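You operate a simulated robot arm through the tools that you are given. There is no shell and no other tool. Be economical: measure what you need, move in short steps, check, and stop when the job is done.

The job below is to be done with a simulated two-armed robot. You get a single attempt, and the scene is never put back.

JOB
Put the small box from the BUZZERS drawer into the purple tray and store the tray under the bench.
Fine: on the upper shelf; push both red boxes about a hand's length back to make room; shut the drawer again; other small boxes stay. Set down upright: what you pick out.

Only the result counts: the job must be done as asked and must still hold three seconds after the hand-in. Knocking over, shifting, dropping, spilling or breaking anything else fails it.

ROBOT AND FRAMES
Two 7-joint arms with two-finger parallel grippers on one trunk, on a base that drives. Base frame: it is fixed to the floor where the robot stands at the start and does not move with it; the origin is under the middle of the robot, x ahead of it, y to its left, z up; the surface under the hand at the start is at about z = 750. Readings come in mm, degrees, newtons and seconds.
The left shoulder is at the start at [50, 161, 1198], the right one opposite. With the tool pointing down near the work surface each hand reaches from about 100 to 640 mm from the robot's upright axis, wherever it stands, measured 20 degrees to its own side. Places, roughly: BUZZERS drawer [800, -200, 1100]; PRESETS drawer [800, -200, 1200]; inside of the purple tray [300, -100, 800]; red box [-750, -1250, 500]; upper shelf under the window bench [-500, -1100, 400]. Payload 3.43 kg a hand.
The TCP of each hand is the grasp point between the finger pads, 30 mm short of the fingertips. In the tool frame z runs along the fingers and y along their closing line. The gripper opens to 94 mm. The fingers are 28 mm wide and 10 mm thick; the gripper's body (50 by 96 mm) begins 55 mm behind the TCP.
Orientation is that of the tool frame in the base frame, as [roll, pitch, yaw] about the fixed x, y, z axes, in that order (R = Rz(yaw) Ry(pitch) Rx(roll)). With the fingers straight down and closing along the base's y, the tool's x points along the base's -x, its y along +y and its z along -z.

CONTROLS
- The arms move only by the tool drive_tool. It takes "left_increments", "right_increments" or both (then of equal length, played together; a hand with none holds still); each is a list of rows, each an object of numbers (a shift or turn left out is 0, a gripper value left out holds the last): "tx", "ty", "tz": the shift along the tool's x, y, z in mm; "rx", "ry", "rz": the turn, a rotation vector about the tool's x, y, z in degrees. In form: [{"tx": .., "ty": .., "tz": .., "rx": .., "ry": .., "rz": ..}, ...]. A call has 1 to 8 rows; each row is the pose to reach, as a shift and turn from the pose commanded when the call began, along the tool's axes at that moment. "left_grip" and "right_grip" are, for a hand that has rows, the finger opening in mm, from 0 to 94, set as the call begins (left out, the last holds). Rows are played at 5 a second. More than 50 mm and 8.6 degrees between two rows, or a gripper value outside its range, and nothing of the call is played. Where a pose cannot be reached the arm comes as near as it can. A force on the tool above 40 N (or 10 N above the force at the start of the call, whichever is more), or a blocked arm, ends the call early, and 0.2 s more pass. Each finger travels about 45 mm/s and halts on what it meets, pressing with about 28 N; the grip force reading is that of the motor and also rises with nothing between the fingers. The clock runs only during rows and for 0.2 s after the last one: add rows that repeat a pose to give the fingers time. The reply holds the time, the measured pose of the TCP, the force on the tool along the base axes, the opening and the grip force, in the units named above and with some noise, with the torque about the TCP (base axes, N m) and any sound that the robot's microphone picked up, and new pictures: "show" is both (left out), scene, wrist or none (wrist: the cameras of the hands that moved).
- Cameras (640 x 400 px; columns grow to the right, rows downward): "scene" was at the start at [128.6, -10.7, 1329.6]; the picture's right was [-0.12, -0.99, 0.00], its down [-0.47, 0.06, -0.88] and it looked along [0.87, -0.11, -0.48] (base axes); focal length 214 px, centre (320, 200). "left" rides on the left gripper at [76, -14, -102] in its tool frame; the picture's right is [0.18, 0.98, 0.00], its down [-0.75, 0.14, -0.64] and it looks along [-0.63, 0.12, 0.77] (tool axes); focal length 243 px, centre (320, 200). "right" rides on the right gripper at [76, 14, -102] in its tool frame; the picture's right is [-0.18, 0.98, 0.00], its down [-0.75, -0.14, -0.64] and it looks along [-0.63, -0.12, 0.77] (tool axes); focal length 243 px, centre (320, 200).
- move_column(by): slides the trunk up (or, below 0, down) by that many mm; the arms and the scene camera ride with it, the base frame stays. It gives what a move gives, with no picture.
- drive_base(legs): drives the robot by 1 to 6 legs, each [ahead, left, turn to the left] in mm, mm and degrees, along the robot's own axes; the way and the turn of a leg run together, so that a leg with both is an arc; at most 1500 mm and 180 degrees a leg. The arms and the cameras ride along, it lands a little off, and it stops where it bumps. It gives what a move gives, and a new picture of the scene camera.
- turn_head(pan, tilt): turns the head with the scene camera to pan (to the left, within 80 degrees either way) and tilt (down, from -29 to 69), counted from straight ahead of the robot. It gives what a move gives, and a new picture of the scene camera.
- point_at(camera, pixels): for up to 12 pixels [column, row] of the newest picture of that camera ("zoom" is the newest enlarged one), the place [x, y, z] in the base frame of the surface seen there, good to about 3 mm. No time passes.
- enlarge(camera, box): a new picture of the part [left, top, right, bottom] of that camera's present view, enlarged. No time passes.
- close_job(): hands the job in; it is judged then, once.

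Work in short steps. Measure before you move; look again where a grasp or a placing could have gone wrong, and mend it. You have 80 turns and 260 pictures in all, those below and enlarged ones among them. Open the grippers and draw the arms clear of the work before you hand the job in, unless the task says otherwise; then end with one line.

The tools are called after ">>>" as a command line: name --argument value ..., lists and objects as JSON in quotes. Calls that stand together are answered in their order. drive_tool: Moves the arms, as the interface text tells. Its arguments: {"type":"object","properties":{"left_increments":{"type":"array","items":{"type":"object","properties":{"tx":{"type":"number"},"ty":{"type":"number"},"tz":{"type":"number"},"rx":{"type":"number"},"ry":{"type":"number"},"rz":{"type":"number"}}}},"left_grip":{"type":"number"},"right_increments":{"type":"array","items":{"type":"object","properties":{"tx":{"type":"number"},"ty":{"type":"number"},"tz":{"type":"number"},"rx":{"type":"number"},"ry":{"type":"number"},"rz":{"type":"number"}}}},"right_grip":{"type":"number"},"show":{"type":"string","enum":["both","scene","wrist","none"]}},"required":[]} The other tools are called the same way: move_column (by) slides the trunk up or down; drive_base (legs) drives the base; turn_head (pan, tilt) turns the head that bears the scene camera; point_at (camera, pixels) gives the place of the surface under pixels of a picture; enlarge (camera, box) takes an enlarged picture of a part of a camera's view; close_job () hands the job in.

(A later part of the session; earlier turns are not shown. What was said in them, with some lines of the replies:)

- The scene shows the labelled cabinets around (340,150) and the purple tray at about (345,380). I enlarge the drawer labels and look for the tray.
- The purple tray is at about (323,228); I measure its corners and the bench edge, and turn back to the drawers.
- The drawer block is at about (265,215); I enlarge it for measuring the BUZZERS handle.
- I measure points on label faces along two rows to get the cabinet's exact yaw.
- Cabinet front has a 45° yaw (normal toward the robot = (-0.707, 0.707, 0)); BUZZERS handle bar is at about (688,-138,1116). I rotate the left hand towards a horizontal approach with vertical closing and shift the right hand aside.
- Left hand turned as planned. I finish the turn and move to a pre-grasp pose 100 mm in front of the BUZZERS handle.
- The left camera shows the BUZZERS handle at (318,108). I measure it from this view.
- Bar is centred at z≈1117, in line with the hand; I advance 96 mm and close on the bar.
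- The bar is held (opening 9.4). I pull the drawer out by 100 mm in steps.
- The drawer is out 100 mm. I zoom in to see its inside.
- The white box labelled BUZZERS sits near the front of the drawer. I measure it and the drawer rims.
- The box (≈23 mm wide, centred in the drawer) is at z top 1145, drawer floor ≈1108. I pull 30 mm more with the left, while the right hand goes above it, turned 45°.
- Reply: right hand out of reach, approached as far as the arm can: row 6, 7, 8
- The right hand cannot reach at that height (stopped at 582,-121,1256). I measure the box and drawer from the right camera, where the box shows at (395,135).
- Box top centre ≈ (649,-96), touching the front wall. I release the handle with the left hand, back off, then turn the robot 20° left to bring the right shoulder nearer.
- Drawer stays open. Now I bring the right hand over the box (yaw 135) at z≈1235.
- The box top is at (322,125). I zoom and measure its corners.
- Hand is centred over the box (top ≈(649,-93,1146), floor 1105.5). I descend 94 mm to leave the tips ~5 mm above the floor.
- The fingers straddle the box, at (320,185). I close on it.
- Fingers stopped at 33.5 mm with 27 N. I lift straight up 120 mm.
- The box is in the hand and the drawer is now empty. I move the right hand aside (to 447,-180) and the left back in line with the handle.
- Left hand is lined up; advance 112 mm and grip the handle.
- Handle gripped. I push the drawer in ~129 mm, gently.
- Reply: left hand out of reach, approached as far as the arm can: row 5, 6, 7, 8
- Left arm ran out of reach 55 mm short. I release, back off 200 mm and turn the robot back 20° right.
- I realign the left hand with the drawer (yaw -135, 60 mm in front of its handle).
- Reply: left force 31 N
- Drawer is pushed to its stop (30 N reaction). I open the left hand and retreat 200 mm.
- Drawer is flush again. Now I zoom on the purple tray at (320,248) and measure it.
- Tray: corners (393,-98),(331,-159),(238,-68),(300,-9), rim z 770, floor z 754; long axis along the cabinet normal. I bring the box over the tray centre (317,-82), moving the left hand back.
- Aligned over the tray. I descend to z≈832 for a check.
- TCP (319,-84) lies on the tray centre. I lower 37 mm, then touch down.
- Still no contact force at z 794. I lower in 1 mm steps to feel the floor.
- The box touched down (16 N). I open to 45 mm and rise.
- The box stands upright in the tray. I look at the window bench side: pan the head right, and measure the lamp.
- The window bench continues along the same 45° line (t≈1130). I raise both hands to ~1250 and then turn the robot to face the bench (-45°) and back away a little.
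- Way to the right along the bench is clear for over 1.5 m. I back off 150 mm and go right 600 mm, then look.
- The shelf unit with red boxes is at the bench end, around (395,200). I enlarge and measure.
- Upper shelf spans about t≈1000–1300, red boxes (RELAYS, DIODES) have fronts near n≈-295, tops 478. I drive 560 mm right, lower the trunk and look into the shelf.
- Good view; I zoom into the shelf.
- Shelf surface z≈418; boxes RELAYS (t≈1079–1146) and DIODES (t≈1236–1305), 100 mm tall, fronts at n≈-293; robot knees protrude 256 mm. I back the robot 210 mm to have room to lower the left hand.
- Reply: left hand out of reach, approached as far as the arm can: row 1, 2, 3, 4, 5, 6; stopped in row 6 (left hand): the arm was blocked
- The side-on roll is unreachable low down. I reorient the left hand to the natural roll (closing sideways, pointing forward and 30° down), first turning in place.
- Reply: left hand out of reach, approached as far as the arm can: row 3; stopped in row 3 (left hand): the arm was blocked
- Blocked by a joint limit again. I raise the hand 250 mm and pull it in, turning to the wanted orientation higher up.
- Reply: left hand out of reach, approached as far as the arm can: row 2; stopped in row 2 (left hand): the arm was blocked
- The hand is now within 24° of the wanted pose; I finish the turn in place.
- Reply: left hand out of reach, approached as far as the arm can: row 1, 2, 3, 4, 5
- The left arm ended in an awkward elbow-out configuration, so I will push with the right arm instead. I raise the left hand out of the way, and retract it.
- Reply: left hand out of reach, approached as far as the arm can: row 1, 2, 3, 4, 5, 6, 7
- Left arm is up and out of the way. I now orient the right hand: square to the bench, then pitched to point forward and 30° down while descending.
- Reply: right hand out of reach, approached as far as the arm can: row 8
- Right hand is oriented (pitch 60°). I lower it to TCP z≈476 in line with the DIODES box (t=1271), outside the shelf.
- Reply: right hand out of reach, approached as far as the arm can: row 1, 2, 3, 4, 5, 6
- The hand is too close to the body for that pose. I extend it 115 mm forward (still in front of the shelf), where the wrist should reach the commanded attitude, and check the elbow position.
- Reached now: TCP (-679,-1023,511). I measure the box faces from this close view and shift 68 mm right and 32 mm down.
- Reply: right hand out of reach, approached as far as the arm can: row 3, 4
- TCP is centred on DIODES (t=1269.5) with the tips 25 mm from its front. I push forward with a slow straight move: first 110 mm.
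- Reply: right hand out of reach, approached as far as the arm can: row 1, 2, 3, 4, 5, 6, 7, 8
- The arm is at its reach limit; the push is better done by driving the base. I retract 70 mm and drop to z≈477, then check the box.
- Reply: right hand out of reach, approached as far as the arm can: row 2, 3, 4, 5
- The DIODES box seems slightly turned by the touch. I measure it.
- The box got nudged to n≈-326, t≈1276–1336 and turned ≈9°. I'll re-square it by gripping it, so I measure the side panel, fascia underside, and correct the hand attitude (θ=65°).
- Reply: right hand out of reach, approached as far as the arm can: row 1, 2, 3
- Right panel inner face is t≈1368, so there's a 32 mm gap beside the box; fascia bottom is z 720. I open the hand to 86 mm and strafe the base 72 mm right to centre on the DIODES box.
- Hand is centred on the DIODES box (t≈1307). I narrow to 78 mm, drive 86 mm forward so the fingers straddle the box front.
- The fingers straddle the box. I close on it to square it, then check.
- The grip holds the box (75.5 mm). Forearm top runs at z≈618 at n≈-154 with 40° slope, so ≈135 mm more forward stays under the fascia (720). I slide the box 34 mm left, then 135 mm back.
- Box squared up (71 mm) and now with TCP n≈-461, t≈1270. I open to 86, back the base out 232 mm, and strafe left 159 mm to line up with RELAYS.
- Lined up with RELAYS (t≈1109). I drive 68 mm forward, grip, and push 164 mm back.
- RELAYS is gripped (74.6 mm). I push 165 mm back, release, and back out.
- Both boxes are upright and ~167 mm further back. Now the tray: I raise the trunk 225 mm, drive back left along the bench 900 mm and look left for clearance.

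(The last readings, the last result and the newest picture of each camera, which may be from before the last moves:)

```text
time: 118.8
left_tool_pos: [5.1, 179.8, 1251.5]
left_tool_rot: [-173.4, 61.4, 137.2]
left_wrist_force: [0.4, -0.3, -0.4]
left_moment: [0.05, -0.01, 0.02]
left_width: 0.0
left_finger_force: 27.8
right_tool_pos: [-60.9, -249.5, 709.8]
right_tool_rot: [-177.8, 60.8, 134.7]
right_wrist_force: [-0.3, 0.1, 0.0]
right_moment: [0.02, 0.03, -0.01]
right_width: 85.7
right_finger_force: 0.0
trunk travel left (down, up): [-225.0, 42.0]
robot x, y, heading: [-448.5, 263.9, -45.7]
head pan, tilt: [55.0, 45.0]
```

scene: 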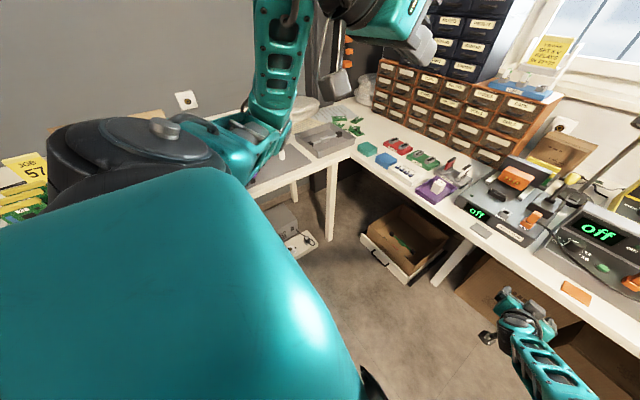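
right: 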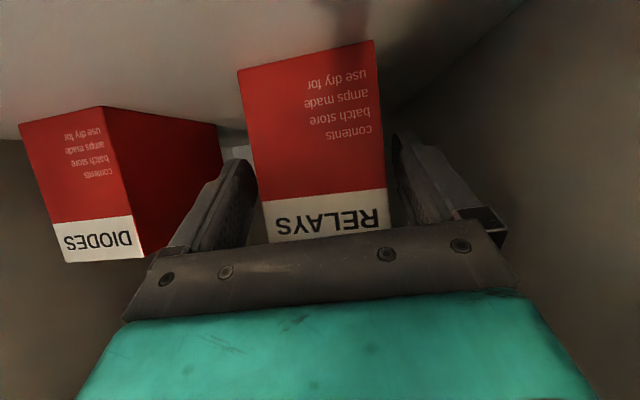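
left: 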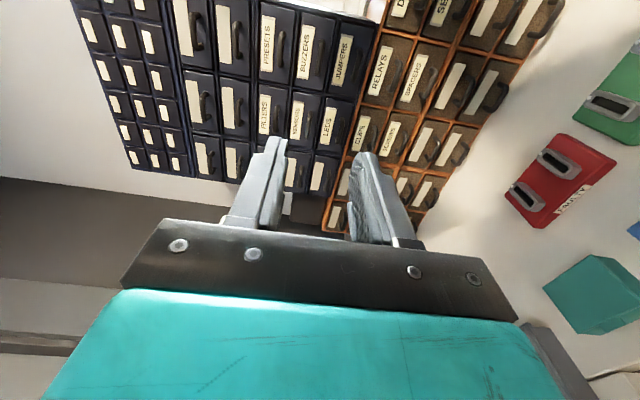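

>>> point_at --camera "scene" --pixels '[[300, 245], [315, 240], [285, 230], [330, 240], [260, 185], [375, 250], [405, 275], [437, 190]]'

>>> turn_head --pan 8 --tilt 55

```text
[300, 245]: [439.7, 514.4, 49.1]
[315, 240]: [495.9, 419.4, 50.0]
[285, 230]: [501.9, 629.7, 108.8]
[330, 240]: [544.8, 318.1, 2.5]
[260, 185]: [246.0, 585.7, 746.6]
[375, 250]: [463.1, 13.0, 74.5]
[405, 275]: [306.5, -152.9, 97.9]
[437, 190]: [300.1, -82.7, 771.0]
```

```text
time: 119.9
left_tool_pos: [4.3, 181.0, 1252.3]
left_tool_rot: [-173.6, 61.4, 137.4]
left_wrist_force: [-0.1, -0.5, -0.5]
left_moment: [-0.02, 0.0, -0.01]
left_width: 0.0
left_finger_force: 27.7
right_tool_pos: [-60.8, -249.7, 710.4]
right_tool_rot: [-177.8, 60.8, 134.7]
right_wrist_force: [-0.2, 0.4, 0.8]
right_moment: [-0.01, -0.02, -0.01]
right_width: 86.0
right_finger_force: 0.1
trunk travel left (down, up): [-225.0, 42.0]
robot x, y, heading: [-447.2, 261.1, -45.6]
head pan, tilt: [8.0, 55.0]
```

scene: 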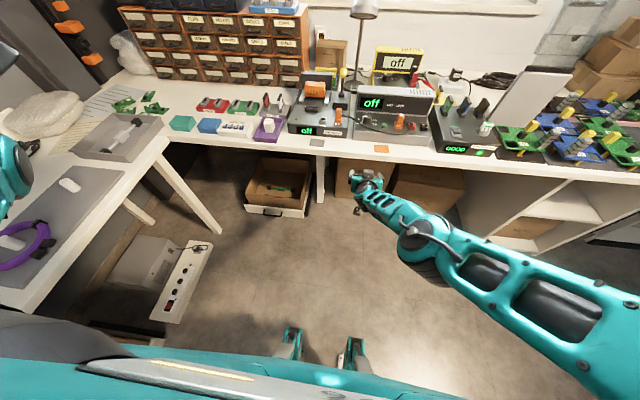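

Space is fine. I raise the right hand to z≈870, flatten its pitch to 45°, and shift it 120 mm left; then drive left 222 mm with a small heading correction.

>>> drive_tool --right_increments '[{"tx": -28, "tz": -15.6, "ty": 24, "rx": -0.5, "ry": 3.2}, {"tx": -56, "tz": -31.2, "ty": 48, "rx": -0.9, "ry": 6.3}, {"tx": -84, "tz": -46.8, "ty": 72, "rx": -1.4, "ry": 9.5}, {"tx": -112, "tz": -62.4, "ty": 96, "rx": -1.9, "ry": 12.6}, {"tx": -139.7, "tz": -78, "ty": 120, "rx": -2.35, "ry": 15.8}, {"tx": -139.7, "tz": -78, "ty": 120, "rx": -2.35, "ry": 15.8}]' --right_grip 30 --show "none"

>>> drive_base --legs '[[0, 222, 0.6], [110, 0, 0]]'

>>> enlarge --camera "right" --box '[0, 0, 640, 400]'

```text
time: 121.3
left_tool_pos: [5.3, 181.5, 1250.6]
left_tool_rot: [-173.6, 61.4, 137.2]
left_wrist_force: [0.6, 0.6, -0.1]
left_moment: [-0.03, 0.01, -0.01]
left_width: 0.0
left_finger_force: 27.8
right_tool_pos: [30.6, -167.6, 868.4]
right_tool_rot: [179.6, 44.9, 134.1]
right_wrist_force: [0.0, 0.6, 0.8]
right_moment: [0.03, 0.0, 0.02]
right_width: 30.0
right_finger_force: 0.0
right hand out of reach, approached as far as the arm can: row 1, 2
trunk travel left (down, up): [-225.0, 42.0]
robot x, y, heading: [-449.8, 265.3, -45.4]
head pan, tilt: [8.0, 55.0]
```

```text
time: 124.6
left_tool_pos: [237.8, 259.2, 1251.2]
left_tool_rot: [-173.6, 61.4, 137.8]
left_wrist_force: [-0.6, 0.5, -0.2]
left_moment: [0.0, 0.0, -0.01]
left_width: 0.0
left_finger_force: 27.8
right_tool_pos: [267.1, -85.9, 866.9]
right_tool_rot: [179.6, 44.9, 134.8]
right_wrist_force: [0.7, -0.7, -1.2]
right_moment: [0.0, 0.0, 0.03]
right_width: 30.3
right_finger_force: 0.0
trunk travel left (down, up): [-225.0, 42.0]
robot x, y, heading: [-217.6, 336.7, -45.0]
head pan, tilt: [8.0, 55.0]
```

scene: 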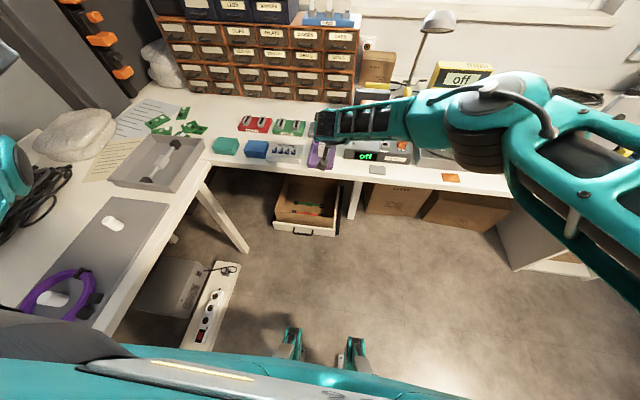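

```text
1.00 times, centred on (320, 200) of right (not enlarged: the box is as wide or as high as the picture)
```

zoom: 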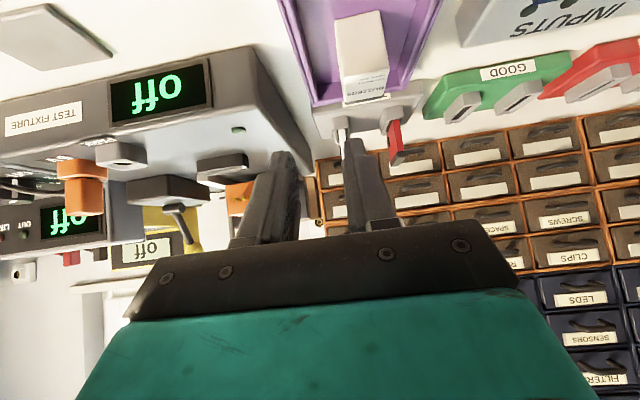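

Hand is close: TCP n≈-250, t≈-128. I measure the right tray wall, the box and the neighbouring fixture.

>>> point_at --camera "right" --pixels '[[281, 10], [297, 50], [315, 103], [288, 10], [304, 50], [338, 60], [345, 95], [385, 95], [252, 60], [262, 90], [425, 20], [440, 5]]'

>>> enlarge --camera "right" --box '[220, 0, 460, 150]'

```text
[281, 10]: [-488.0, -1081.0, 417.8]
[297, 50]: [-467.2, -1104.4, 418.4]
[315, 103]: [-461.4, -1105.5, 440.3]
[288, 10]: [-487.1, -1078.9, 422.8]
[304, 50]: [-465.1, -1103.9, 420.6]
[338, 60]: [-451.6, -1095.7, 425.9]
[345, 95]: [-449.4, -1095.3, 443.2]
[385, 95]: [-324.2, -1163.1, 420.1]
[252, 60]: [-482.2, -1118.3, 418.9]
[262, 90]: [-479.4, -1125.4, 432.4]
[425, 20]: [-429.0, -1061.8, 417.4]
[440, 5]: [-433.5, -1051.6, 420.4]
```

```text
2.67 times, centred on (340, 75) of right
```

zoom: 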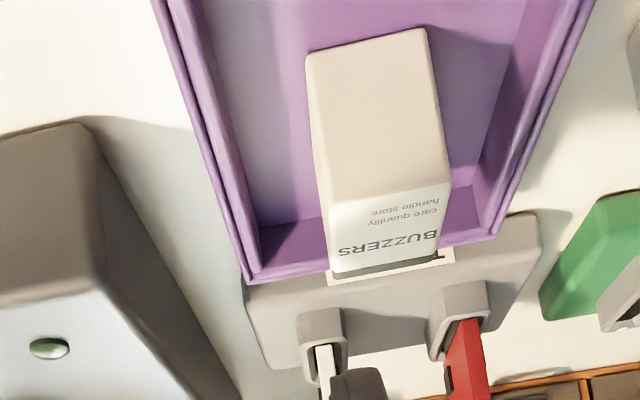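

>>> point_at --camera "zoom" --pixels '[[158, 20], [185, 100], [215, 185], [244, 272], [172, 20], [200, 100], [228, 185], [320, 100], [335, 190], [105, 150], [130, 215], [420, 40]]'

```text
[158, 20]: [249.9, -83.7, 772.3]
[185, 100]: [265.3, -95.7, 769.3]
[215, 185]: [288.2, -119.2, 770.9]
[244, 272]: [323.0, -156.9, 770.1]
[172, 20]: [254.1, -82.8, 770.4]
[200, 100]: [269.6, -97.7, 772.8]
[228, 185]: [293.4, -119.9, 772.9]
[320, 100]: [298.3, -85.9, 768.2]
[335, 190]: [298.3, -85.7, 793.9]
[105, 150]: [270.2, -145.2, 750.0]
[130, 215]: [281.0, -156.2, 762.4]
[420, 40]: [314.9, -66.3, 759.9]
```

>>> point_at --camera "zoom" --pixels '[[60, 180], [30, 260], [85, 200], [60, 135], [100, 280], [50, 345], [130, 300], [20, 160], [560, 50], [620, 60]]'

>>> enlarge --camera "scene" --box '[230, 90, 430, 200]'

```text
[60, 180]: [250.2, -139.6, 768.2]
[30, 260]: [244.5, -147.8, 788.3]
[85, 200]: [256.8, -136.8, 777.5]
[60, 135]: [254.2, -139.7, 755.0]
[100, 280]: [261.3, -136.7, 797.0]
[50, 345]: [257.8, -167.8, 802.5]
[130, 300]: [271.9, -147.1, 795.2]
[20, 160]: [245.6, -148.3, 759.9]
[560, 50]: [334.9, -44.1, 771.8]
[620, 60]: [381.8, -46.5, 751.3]
```

```text
3.20 times, centred on (330, 145) of scene
```

zoom: 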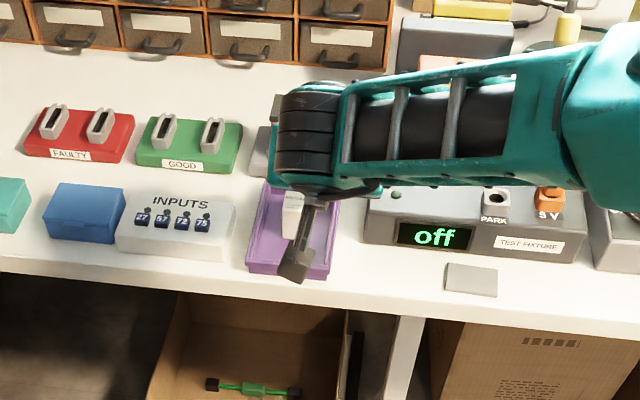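

The fixture begins at n<-277, t>-88, so a grip on the right wall (t≈-121) at n≈-258 is clear. I go to z≈802 above the wall with 20 mm opening.

>>> drive_tool --right_increments '[{"tx": 14, "ty": -7, "tz": 18}, {"tx": 27, "ty": -7, "tz": 35}, {"tx": 40, "ty": -7, "tz": 51.6}, {"tx": 40, "ty": -7, "tz": 51.6}]' --right_grip 20 --show "wrist"

>>> enlarge --camera "right" --box '[200, 40, 440, 240]'

```text
time: 125.6
left_tool_pos: [236.6, 259.8, 1250.6]
left_tool_rot: [-173.5, 61.4, 137.8]
left_wrist_force: [0.6, 0.3, -0.3]
left_moment: [0.0, 0.04, 0.01]
left_width: 0.4
left_finger_force: 28.4
right_tool_pos: [265.8, -95.8, 803.3]
right_tool_rot: [179.5, 45.0, 134.8]
right_wrist_force: [0.8, -0.5, 0.0]
right_moment: [-0.02, 0.01, 0.03]
right_width: 20.1
right_finger_force: 0.0
trunk travel left (down, up): [-225.0, 42.0]
robot x, y, heading: [-218.2, 338.3, -45.2]
head pan, tilt: [8.0, 55.0]
```

right: 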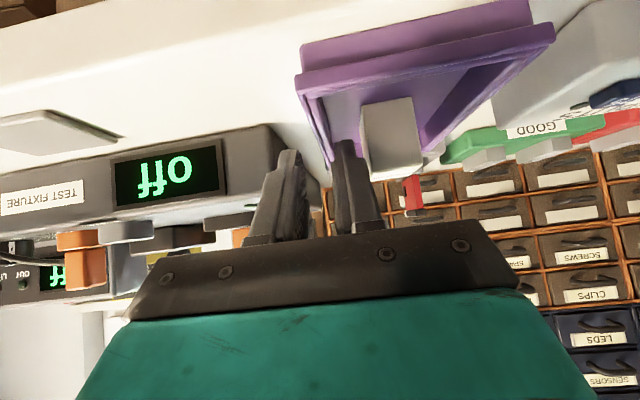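

```text
2.00 times, centred on (320, 140) of right
```

zoom: 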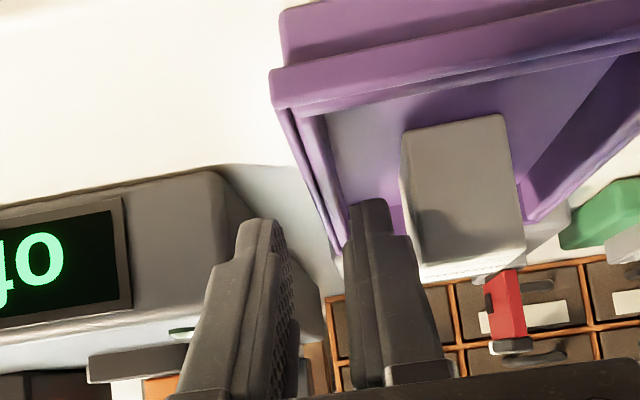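

The wall passes between the fingers, and the inner finger clears the box. I descend to z≈784 and then close.

>>> drive_tool --right_increments '[{"tx": 5, "tz": 5}, {"tx": 10, "tz": 10}, {"tx": 13.4, "tz": 13.4}, {"tx": 13.4, "tz": 13.4}]' --right_grip 20 --show "wrist"

>>> drive_tool --right_increments '[{"tz": 0}, {"tz": 0}, {"tz": 0}]' --right_grip 1 --show "wrist"

```text
time: 126.6
left_tool_pos: [237.0, 260.9, 1252.1]
left_tool_rot: [-173.6, 61.4, 137.8]
left_wrist_force: [-0.5, 0.3, 0.0]
left_moment: [0.0, 0.0, -0.01]
left_width: 0.0
left_finger_force: 27.7
right_tool_pos: [264.0, -94.7, 789.8]
right_tool_rot: [179.5, 45.0, 134.7]
right_wrist_force: [0.8, -0.6, -1.4]
right_moment: [0.04, -0.04, 0.01]
right_width: 19.9
right_finger_force: 0.1
right hand out of reach, approached as far as the arm can: row 2, 3, 4
trunk travel left (down, up): [-225.0, 42.0]
robot x, y, heading: [-220.9, 343.4, -45.3]
head pan, tilt: [8.0, 55.0]
```

right: 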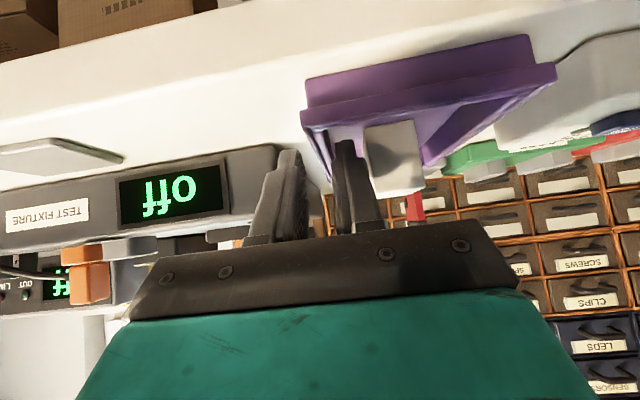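

```text
time: 127.4
left_tool_pos: [237.5, 261.0, 1253.0]
left_tool_rot: [-173.4, 61.4, 137.7]
left_wrist_force: [0.1, -0.6, 0.6]
left_moment: [-0.04, -0.03, 0.02]
left_width: 0.2
left_finger_force: 28.1
right_tool_pos: [266.0, -93.6, 789.9]
right_tool_rot: [179.5, 45.1, 134.8]
right_wrist_force: [0.2, 0.1, 0.6]
right_moment: [0.01, 0.06, -0.01]
right_width: 3.8
right_finger_force: 27.8
trunk travel left (down, up): [-225.0, 42.0]
robot x, y, heading: [-219.5, 337.9, -45.3]
head pan, tilt: [8.0, 55.0]
```

right: 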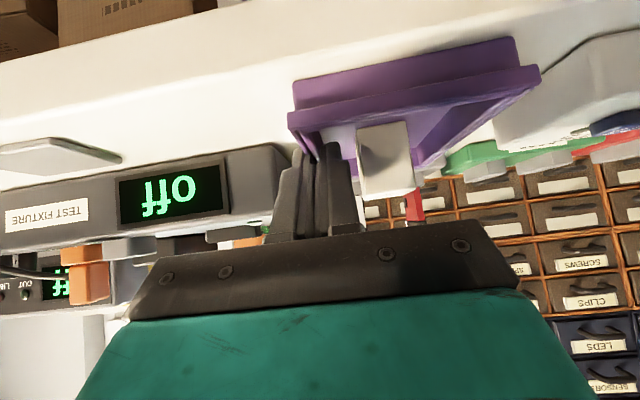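

Gripped the 3.8 mm wall, but the hand stopped 6 mm high. I reopen, lower the trunk 6 mm for more overlap, and close again.

>>> drive_tool --right_increments '[{"tz": 0}, {"tz": 0}]' --right_grip 16 --show "none"

>>> move_column --by -6

>>> drive_tool --right_increments '[{"tz": 0}, {"tz": 0}, {"tz": 0}]' --right_grip 1 --show "wrist"

>>> move_column --by 12

>>> enlarge --camera "right" --box '[200, 0, 600, 250]'

>>> enlarge --camera "scene" --box '[230, 90, 430, 200]'

```text
time: 128.0
left_tool_pos: [237.1, 260.8, 1252.0]
left_tool_rot: [-173.6, 61.4, 137.8]
left_wrist_force: [-0.1, 0.7, -0.3]
left_moment: [-0.01, -0.03, 0.04]
left_width: 0.0
left_finger_force: 27.9
right_tool_pos: [265.0, -94.4, 789.7]
right_tool_rot: [179.7, 45.1, 134.8]
right_wrist_force: [-0.6, -0.2, -0.3]
right_moment: [-0.02, -0.03, 0.01]
right_width: 16.0
right_finger_force: 0.0
trunk travel left (down, up): [-225.0, 42.0]
robot x, y, heading: [-215.1, 341.0, -45.2]
head pan, tilt: [8.0, 55.0]
```

```text
time: 128.6
left_tool_pos: [236.7, 260.6, 1245.4]
left_tool_rot: [-173.5, 61.4, 137.7]
left_wrist_force: [0.7, 0.7, -0.8]
left_moment: [0.01, 0.03, -0.02]
left_width: 0.0
left_finger_force: 27.6
right_tool_pos: [265.2, -95.0, 785.9]
right_tool_rot: [179.6, 45.0, 134.9]
right_wrist_force: [-0.1, -1.3, 5.9]
right_moment: [-0.04, -0.1, 0.01]
right_width: 15.7
right_finger_force: 0.1
trunk travel left (down, up): [-219.0, 48.0]
robot x, y, heading: [-214.8, 343.8, -45.0]
head pan, tilt: [8.0, 55.0]
```

```text
time: 129.4
left_tool_pos: [236.5, 262.0, 1245.2]
left_tool_rot: [-173.6, 61.5, 137.7]
left_wrist_force: [-0.9, -0.3, 0.2]
left_moment: [-0.02, 0.01, 0.0]
left_width: 0.1
left_finger_force: 28.1
right_tool_pos: [266.4, -95.3, 784.8]
right_tool_rot: [179.6, 45.1, 134.8]
right_wrist_force: [1.8, 1.1, 11.1]
right_moment: [-0.08, -0.06, 0.03]
right_width: 4.0
right_finger_force: 28.4
trunk travel left (down, up): [-219.0, 48.0]
robot x, y, heading: [-219.4, 339.6, -45.3]
head pan, tilt: [8.0, 55.0]
```

right: 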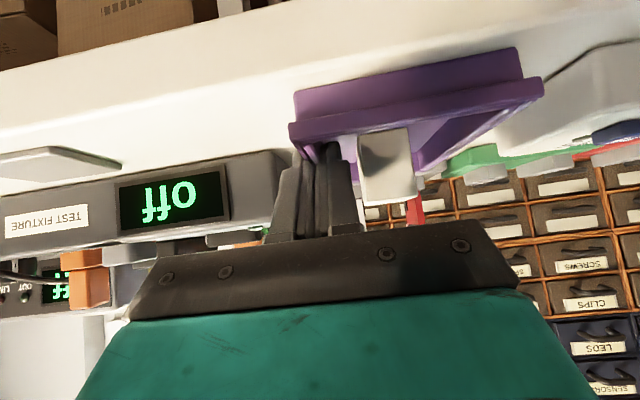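

```text
time: 130.0
left_tool_pos: [237.2, 261.1, 1257.6]
left_tool_rot: [-173.5, 61.4, 137.7]
left_wrist_force: [0.3, -0.1, -0.2]
left_moment: [-0.02, 0.02, 0.0]
left_width: 0.0
left_finger_force: 28.1
right_tool_pos: [265.5, -94.3, 795.3]
right_tool_rot: [179.6, 44.8, 134.8]
right_wrist_force: [0.1, 0.0, -1.3]
right_moment: [-0.05, 0.03, 0.0]
right_width: 3.9
right_finger_force: 28.5
trunk travel left (down, up): [-231.0, 36.0]
robot x, y, heading: [-217.7, 340.9, -45.2]
head pan, tilt: [8.0, 55.0]
```

```text
1.60 times, centred on (400, 125) of right
```

zoom: 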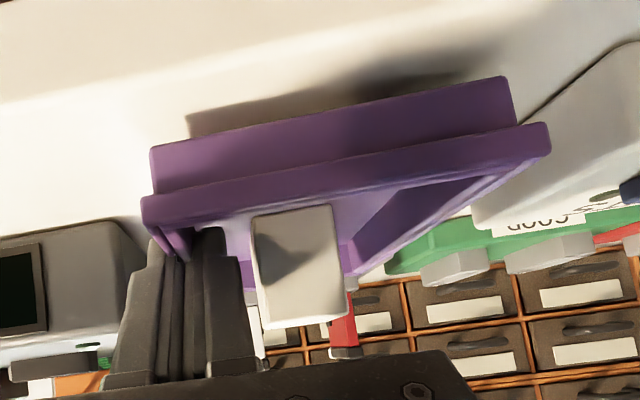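

```text
3.20 times, centred on (330, 145) of scene
```

zoom: 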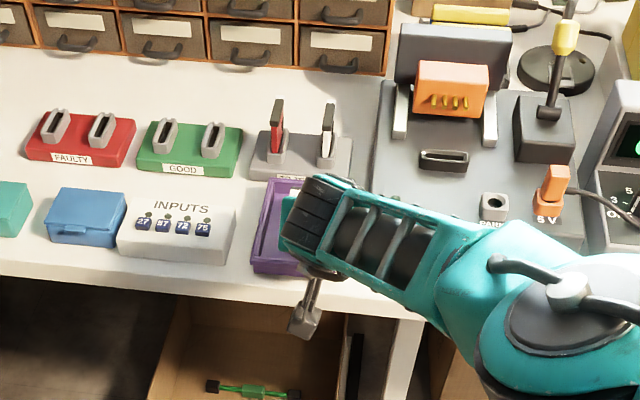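

The tray is lifted level with no tilt. I raise the trunk 36 mm more, back away 220 mm, and look.

>>> move_column --by 36

>>> drive_base --legs '[[-220, 0, 0]]'

>>> drive_tool --right_increments '[{"tx": 8, "tz": -8, "ty": -21}, {"tx": 16, "tz": -16, "ty": -42}, {"tx": 24, "tz": -24, "ty": -63}, {"tx": 32, "tz": -32, "ty": -84}, {"tx": 40, "tz": -40, "ty": -105}, {"tx": 48, "tz": -48, "ty": -126}]'

```text
time: 130.8
left_tool_pos: [236.3, 260.6, 1294.0]
left_tool_rot: [-173.5, 61.4, 137.7]
left_wrist_force: [0.5, 0.5, 0.7]
left_moment: [0.0, -0.02, 0.02]
left_width: 0.0
left_finger_force: 28.3
right_tool_pos: [265.3, -94.8, 831.3]
right_tool_rot: [179.6, 45.0, 134.9]
right_wrist_force: [0.4, -0.6, -1.0]
right_moment: [-0.03, 0.06, 0.01]
right_width: 4.1
right_finger_force: 28.2
trunk travel left (down, up): [-267.0, 0.0]
robot x, y, heading: [-219.7, 341.9, -44.9]
head pan, tilt: [8.0, 55.0]
```

```text
time: 132.5
left_tool_pos: [79.5, 418.3, 1293.2]
left_tool_rot: [-173.5, 61.4, 138.0]
left_wrist_force: [-0.6, -0.2, -0.2]
left_moment: [0.04, -0.01, 0.0]
left_width: 0.0
left_finger_force: 28.1
right_tool_pos: [108.3, 62.5, 831.8]
right_tool_rot: [179.5, 45.0, 134.9]
right_wrist_force: [-0.1, 0.6, -0.7]
right_moment: [-0.01, 0.08, -0.01]
right_width: 4.1
right_finger_force: 28.3
trunk travel left (down, up): [-267.0, 0.0]
robot x, y, heading: [-375.4, 498.8, -44.9]
head pan, tilt: [8.0, 55.0]
```

scene: 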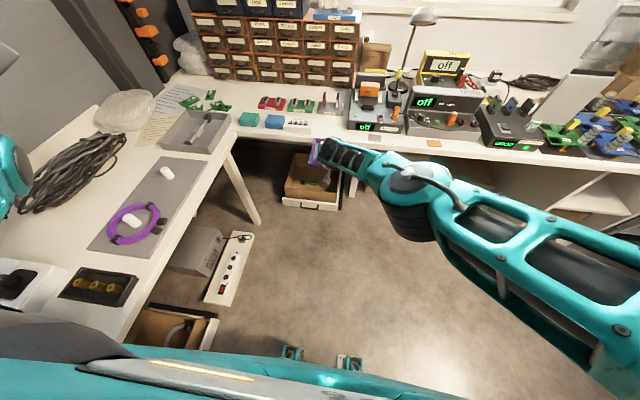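

```text
time: 133.9
left_tool_pos: [80.1, 417.7, 1292.8]
left_tool_rot: [-173.6, 61.4, 137.8]
left_wrist_force: [0.7, -1.0, -0.6]
left_moment: [-0.03, 0.01, -0.03]
left_width: 0.2
left_finger_force: 28.3
right_tool_pos: [-29.9, 21.9, 830.3]
right_tool_rot: [179.6, 45.0, 134.8]
right_wrist_force: [-0.4, 0.9, -1.0]
right_moment: [0.01, 0.07, 0.01]
right_width: 3.8
right_finger_force: 27.7
trunk travel left (down, up): [-267.0, 0.0]
robot x, y, heading: [-377.7, 495.2, -44.9]
head pan, tilt: [8.0, 55.0]
```

scene: 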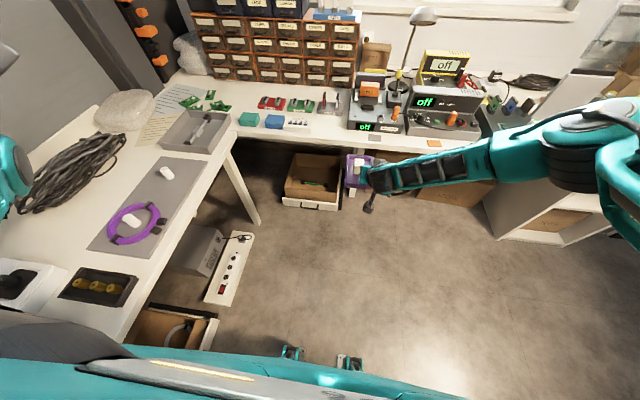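
right: 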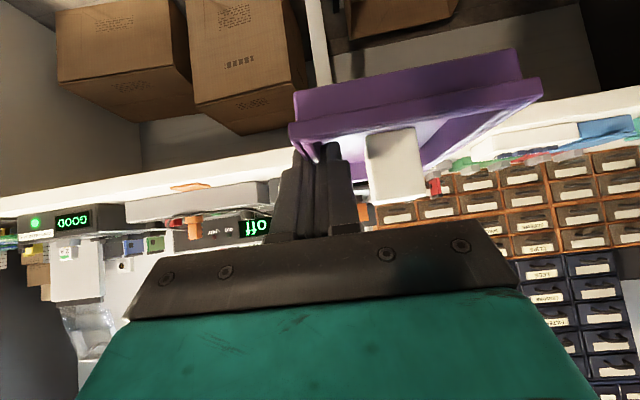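

Tray held steady (TCP f=580, l=-89). I drive 1227 mm right to the shelf and lower the trunk fully.

>>> drive_base --legs '[[0, -1227, 0]]'

>>> move_column --by -267

>>> turn_head --pan 0 --tilt 55

```text
time: 145.1
left_tool_pos: [-812.1, -465.3, 1293.0]
left_tool_rot: [-173.5, 61.3, 136.9]
left_wrist_force: [-0.6, 0.2, -0.5]
left_moment: [0.02, 0.02, 0.01]
left_width: 0.1
left_finger_force: 28.2
right_tool_pos: [-928.6, -860.0, 829.1]
right_tool_rot: [179.6, 45.0, 133.8]
right_wrist_force: [1.3, 0.8, -0.9]
right_moment: [0.01, 0.03, -0.03]
right_width: 3.8
right_finger_force: 28.3
trunk travel left (down, up): [-267.0, 0.0]
robot x, y, heading: [-1268.6, -376.7, -45.9]
head pan, tilt: [8.0, 55.0]
```

scene: 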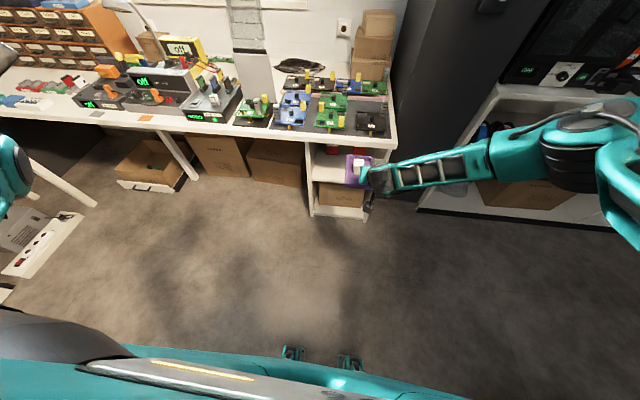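

```text
time: 147.8
left_tool_pos: [-813.4, -465.2, 1027.3]
left_tool_rot: [-173.6, 61.4, 136.9]
left_wrist_force: [-0.9, 0.1, 0.7]
left_moment: [0.02, 0.02, 0.01]
left_width: 0.0
left_finger_force: 28.4
right_tool_pos: [-929.0, -859.0, 563.8]
right_tool_rot: [179.6, 45.0, 133.8]
right_wrist_force: [0.3, -0.5, -0.6]
right_moment: [0.01, 0.07, 0.03]
right_width: 4.3
right_finger_force: 27.9
trunk travel left (down, up): [0.0, 267.0]
robot x, y, heading: [-1267.3, -378.9, -46.0]
head pan, tilt: [8.0, 55.0]
```

```text
time: 148.5
left_tool_pos: [-812.0, -466.5, 1026.6]
left_tool_rot: [-173.5, 61.4, 136.8]
left_wrist_force: [0.6, 1.0, 0.2]
left_moment: [-0.01, 0.01, 0.0]
left_width: 0.0
left_finger_force: 27.7
right_tool_pos: [-929.5, -859.8, 563.3]
right_tool_rot: [179.5, 45.1, 133.8]
right_wrist_force: [-0.3, 0.2, -0.9]
right_moment: [-0.02, 0.03, 0.04]
right_width: 4.0
right_finger_force: 28.2
trunk travel left (down, up): [0.0, 267.0]
robot x, y, heading: [-1263.8, -378.1, -45.7]
head pan, tilt: [0.0, 55.0]
```

scene: 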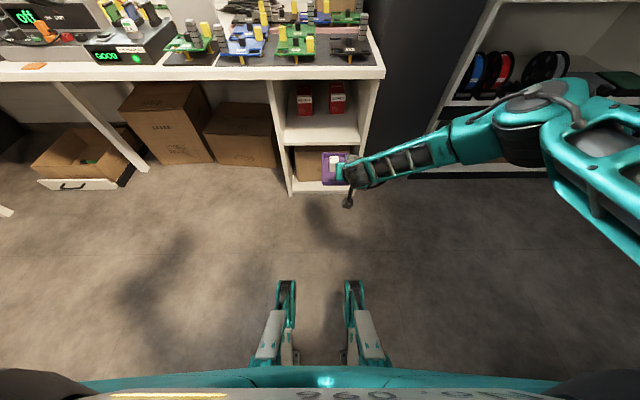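

TCP at n≈49, t≈1265, heading -45.9. I lower the hand 88 mm (to ~475) and correct heading and lateral position.

>>> drive_tool --right_increments '[{"tx": 15.5, "tz": 15.5}, {"tx": 31, "tz": 31}, {"tx": 46.5, "tz": 46.5}, {"tx": 62, "tz": 62}, {"tx": 62, "tz": 62}]' --show "wrist"

>>> drive_base --legs '[[0, 22, 0.9], [180, 0, 0]]'

>>> enlarge --camera "scene" --box '[240, 60, 440, 220]'

```text
time: 149.7
left_tool_pos: [-813.3, -465.7, 1026.5]
left_tool_rot: [-173.5, 61.4, 137.0]
left_wrist_force: [0.6, 0.2, -0.4]
left_moment: [0.02, 0.0, 0.03]
left_width: 0.0
left_finger_force: 27.9
right_tool_pos: [-930.1, -859.0, 475.4]
right_tool_rot: [179.6, 45.0, 133.7]
right_wrist_force: [0.1, -1.2, -0.9]
right_moment: [-0.01, 0.05, 0.04]
right_width: 3.9
right_finger_force: 27.7
trunk travel left (down, up): [0.0, 267.0]
robot x, y, heading: [-1265.5, -374.2, -46.0]
head pan, tilt: [0.0, 55.0]
```

right: 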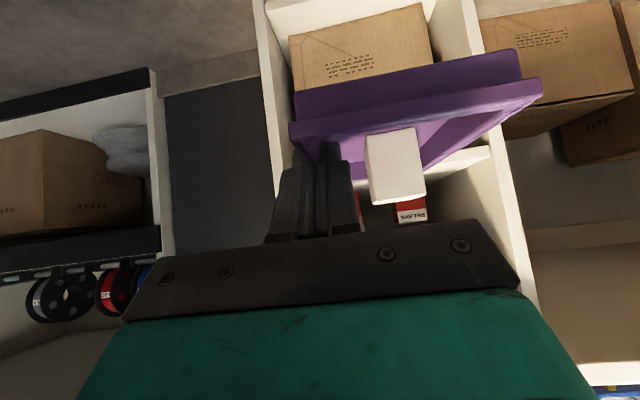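

```text
time: 151.7
left_tool_pos: [-669.8, -569.0, 1026.6]
left_tool_rot: [-173.5, 61.4, 137.8]
left_wrist_force: [-0.2, -0.1, 0.5]
left_moment: [0.03, 0.0, 0.0]
left_width: 0.0
left_finger_force: 28.0
right_tool_pos: [-781.6, -964.8, 473.5]
right_tool_rot: [179.6, 45.0, 134.7]
right_wrist_force: [0.1, -0.7, -2.2]
right_moment: [-0.04, 0.05, 0.0]
right_width: 3.9
right_finger_force: 28.3
trunk travel left (down, up): [0.0, 267.0]
robot x, y, heading: [-1125.3, -488.0, -45.1]
head pan, tilt: [0.0, 55.0]
```

scene: 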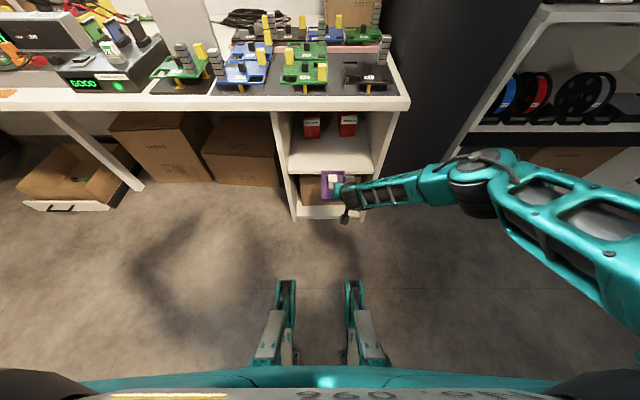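

```text
2.50 times, centred on (340, 140) of scene
5 turns are left
```

zoom: 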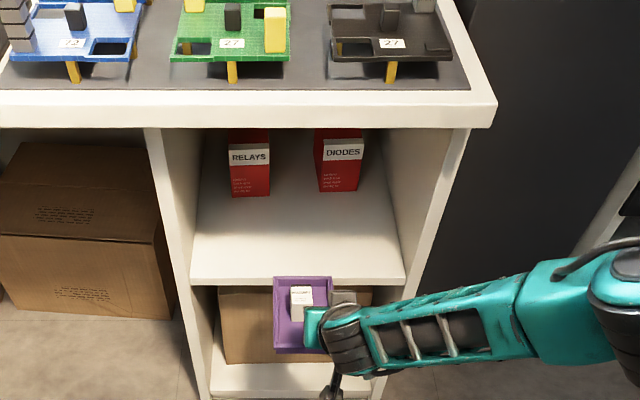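

TCP n≈-130, t≈1235, tray bottom ≈21 mm above the shelf. I drive 180 mm forward into the shelf and lower the tray with small steps to contact.

>>> drive_base --legs '[[180, 0, 0]]'

>>> drive_tool --right_increments '[{"tx": 5, "tz": 5}, {"tx": 9, "tz": 9}, {"tx": 12, "tz": 12}, {"tx": 13.5, "tz": 13.5}, {"tx": 14.5, "tz": 14.5}, {"tx": 15.5, "tz": 15.5}, {"tx": 16, "tz": 16}]' --show "wrist"

>>> enlarge --camera "scene" --box '[240, 60, 440, 220]'

```text
time: 153.2
left_tool_pos: [-543.6, -695.3, 1026.8]
left_tool_rot: [-173.5, 61.4, 137.8]
left_wrist_force: [0.3, -0.4, 0.2]
left_moment: [-0.03, 0.03, 0.05]
left_width: 0.0
left_finger_force: 28.2
right_tool_pos: [-655.1, -1089.0, 474.3]
right_tool_rot: [179.6, 45.1, 134.7]
right_wrist_force: [0.4, -0.1, -2.0]
right_moment: [0.02, 0.07, 0.01]
right_width: 3.6
right_finger_force: 28.4
trunk travel left (down, up): [0.0, 267.0]
robot x, y, heading: [-998.2, -613.6, -45.0]
head pan, tilt: [0.0, 55.0]
```

scene: 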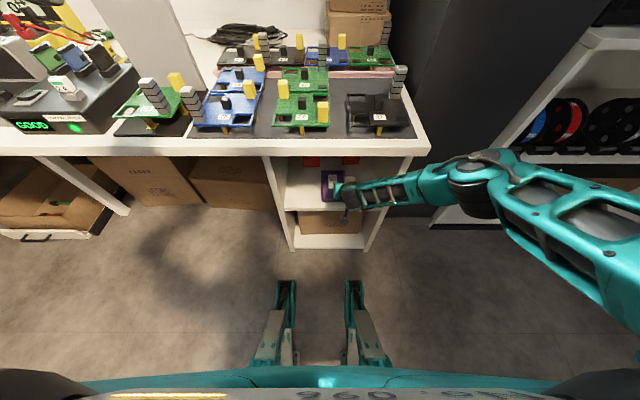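

```text
time: 154.8
left_tool_pos: [-546.1, -692.8, 1027.6]
left_tool_rot: [-173.5, 61.5, 137.9]
left_wrist_force: [-0.5, 1.0, 0.7]
left_moment: [0.03, 0.0, 0.02]
left_width: 0.0
left_finger_force: 28.1
right_tool_pos: [-653.9, -1091.0, 455.5]
right_tool_rot: [179.7, 45.2, 134.8]
right_wrist_force: [-5.2, 3.9, 24.8]
right_moment: [-0.1, -0.04, 0.08]
right_width: 4.0
right_finger_force: 28.4
trunk travel left (down, up): [0.0, 267.0]
robot x, y, heading: [-999.0, -613.6, -44.9]
head pan, tilt: [0.0, 55.0]
```

right: 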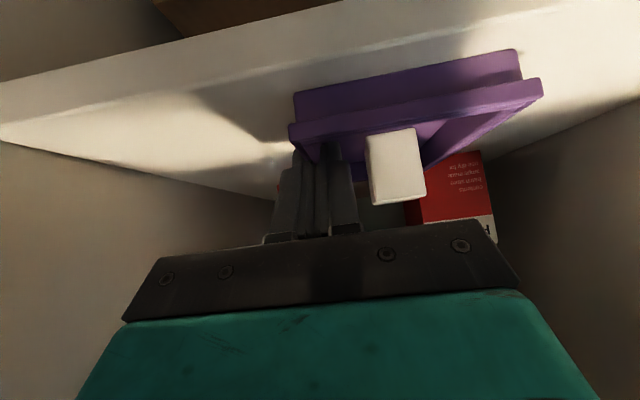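

```text
2.50 times, centred on (340, 140) of scene
4 turns are left
```

zoom: 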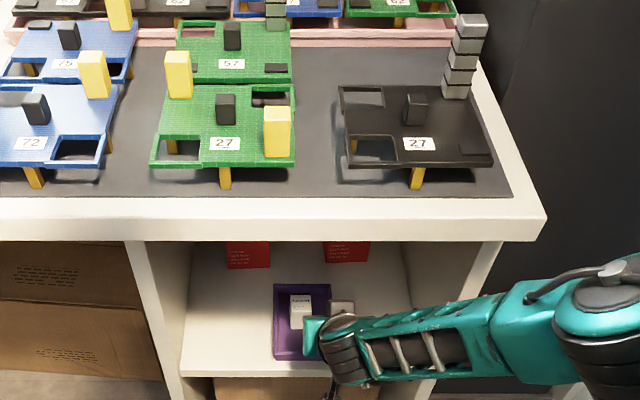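

The tray touched down on the shelf (25 N), fully behind the front edge. I relieve, open to 16 mm, rise 45 mm vertically and back the base out.

>>> drive_tool --right_increments '[{"tx": -1, "tz": -1}, {"tx": -1, "tz": -1}, {"tx": -1, "tz": -1}, {"tx": -5, "tz": -5}, {"tx": -14, "tz": -14}, {"tx": -25, "tz": -25}, {"tx": -32, "tz": -32}, {"tx": -32, "tz": -32}]' --right_grip 16 --show "wrist"

>>> enlarge --camera "scene" --box '[240, 60, 440, 220]'

```text
time: 156.6
left_tool_pos: [-544.0, -694.7, 1026.8]
left_tool_rot: [-173.5, 61.3, 137.8]
left_wrist_force: [-0.3, 0.3, -0.5]
left_moment: [0.02, -0.02, -0.03]
left_width: 0.0
left_finger_force: 28.2
right_tool_pos: [-655.8, -1089.7, 497.8]
right_tool_rot: [179.5, 44.9, 134.7]
right_wrist_force: [-0.7, -0.5, 0.2]
right_moment: [-0.01, -0.03, -0.02]
right_width: 15.6
right_finger_force: 0.0
trunk travel left (down, up): [0.0, 267.0]
robot x, y, heading: [-997.4, -615.4, -44.9]
head pan, tilt: [0.0, 55.0]
```

right: 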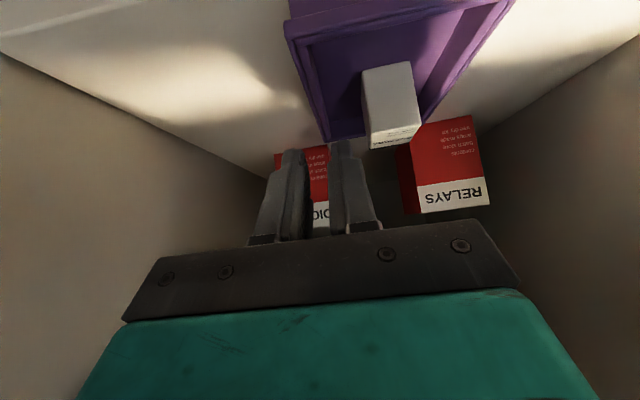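

```text
2.50 times, centred on (340, 140) of scene
3 turns are left
```

zoom: 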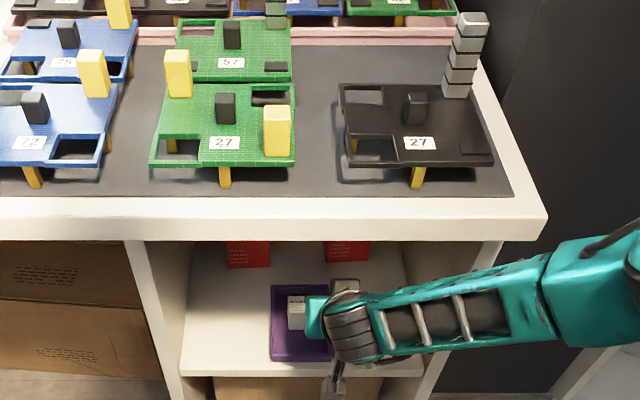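

Tray with the upright box stands on the shelf, hand is clear above. I back out 330 mm, open both grippers and take a last look.

>>> drive_base --legs '[[-330, 0, 0]]'

>>> drive_tool --right_increments '[{"tz": 0}, {"tz": 0}, {"tz": 0}, {"tz": 0}]' --left_increments '[{"tz": 0}, {"tz": 0}, {"tz": 0}, {"tz": 0}]' --right_grip 60 --left_grip 60 --show "none"

>>> enlarge --camera "scene" --box '[240, 40, 440, 200]'

```text
time: 158.7
left_tool_pos: [-776.5, -463.4, 1026.2]
left_tool_rot: [-173.5, 61.5, 137.7]
left_wrist_force: [-0.6, -0.2, -0.4]
left_moment: [-0.01, 0.01, 0.03]
left_width: 0.0
left_finger_force: 27.7
right_tool_pos: [-887.6, -858.1, 497.7]
right_tool_rot: [179.6, 45.1, 134.5]
right_wrist_force: [-0.6, 0.0, 0.1]
right_moment: [-0.05, -0.04, 0.0]
right_width: 16.1
right_finger_force: 0.1
trunk travel left (down, up): [0.0, 267.0]
robot x, y, heading: [-1231.5, -385.2, -45.1]
head pan, tilt: [0.0, 55.0]
```

scene: 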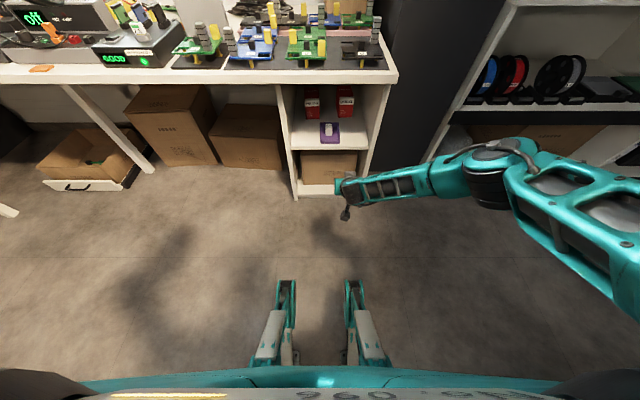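

```text
time: 159.7
left_tool_pos: [-775.5, -463.7, 1026.5]
left_tool_rot: [-173.5, 61.4, 137.7]
left_wrist_force: [0.0, 0.3, -0.4]
left_moment: [0.01, 0.0, -0.01]
left_width: 59.8
left_finger_force: 0.1
right_tool_pos: [-887.5, -857.6, 498.3]
right_tool_rot: [179.6, 45.0, 134.6]
right_wrist_force: [0.6, 0.6, 0.0]
right_moment: [0.0, 0.0, -0.01]
right_width: 59.5
right_finger_force: 0.1
trunk travel left (down, up): [0.0, 267.0]
robot x, y, heading: [-1229.9, -385.0, -45.2]
head pan, tilt: [0.0, 55.0]
```

```text
2.50 times, centred on (340, 120) of scene
2 turns are left
```

zoom: 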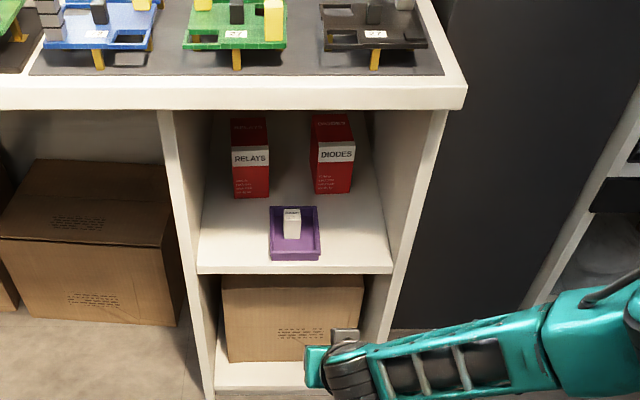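

The tray is on the upper shelf with the box upright in it, and both red boxes stand pushed back behind it. The arms are clear, so I hand the job in.

>>> close_job

```text
The job is handed in.
```

The BUZZERS box stands upright in the purple tray on the upper shelf under the window bench, both red boxes are pushed back about 165 mm, and the drawer is shut.
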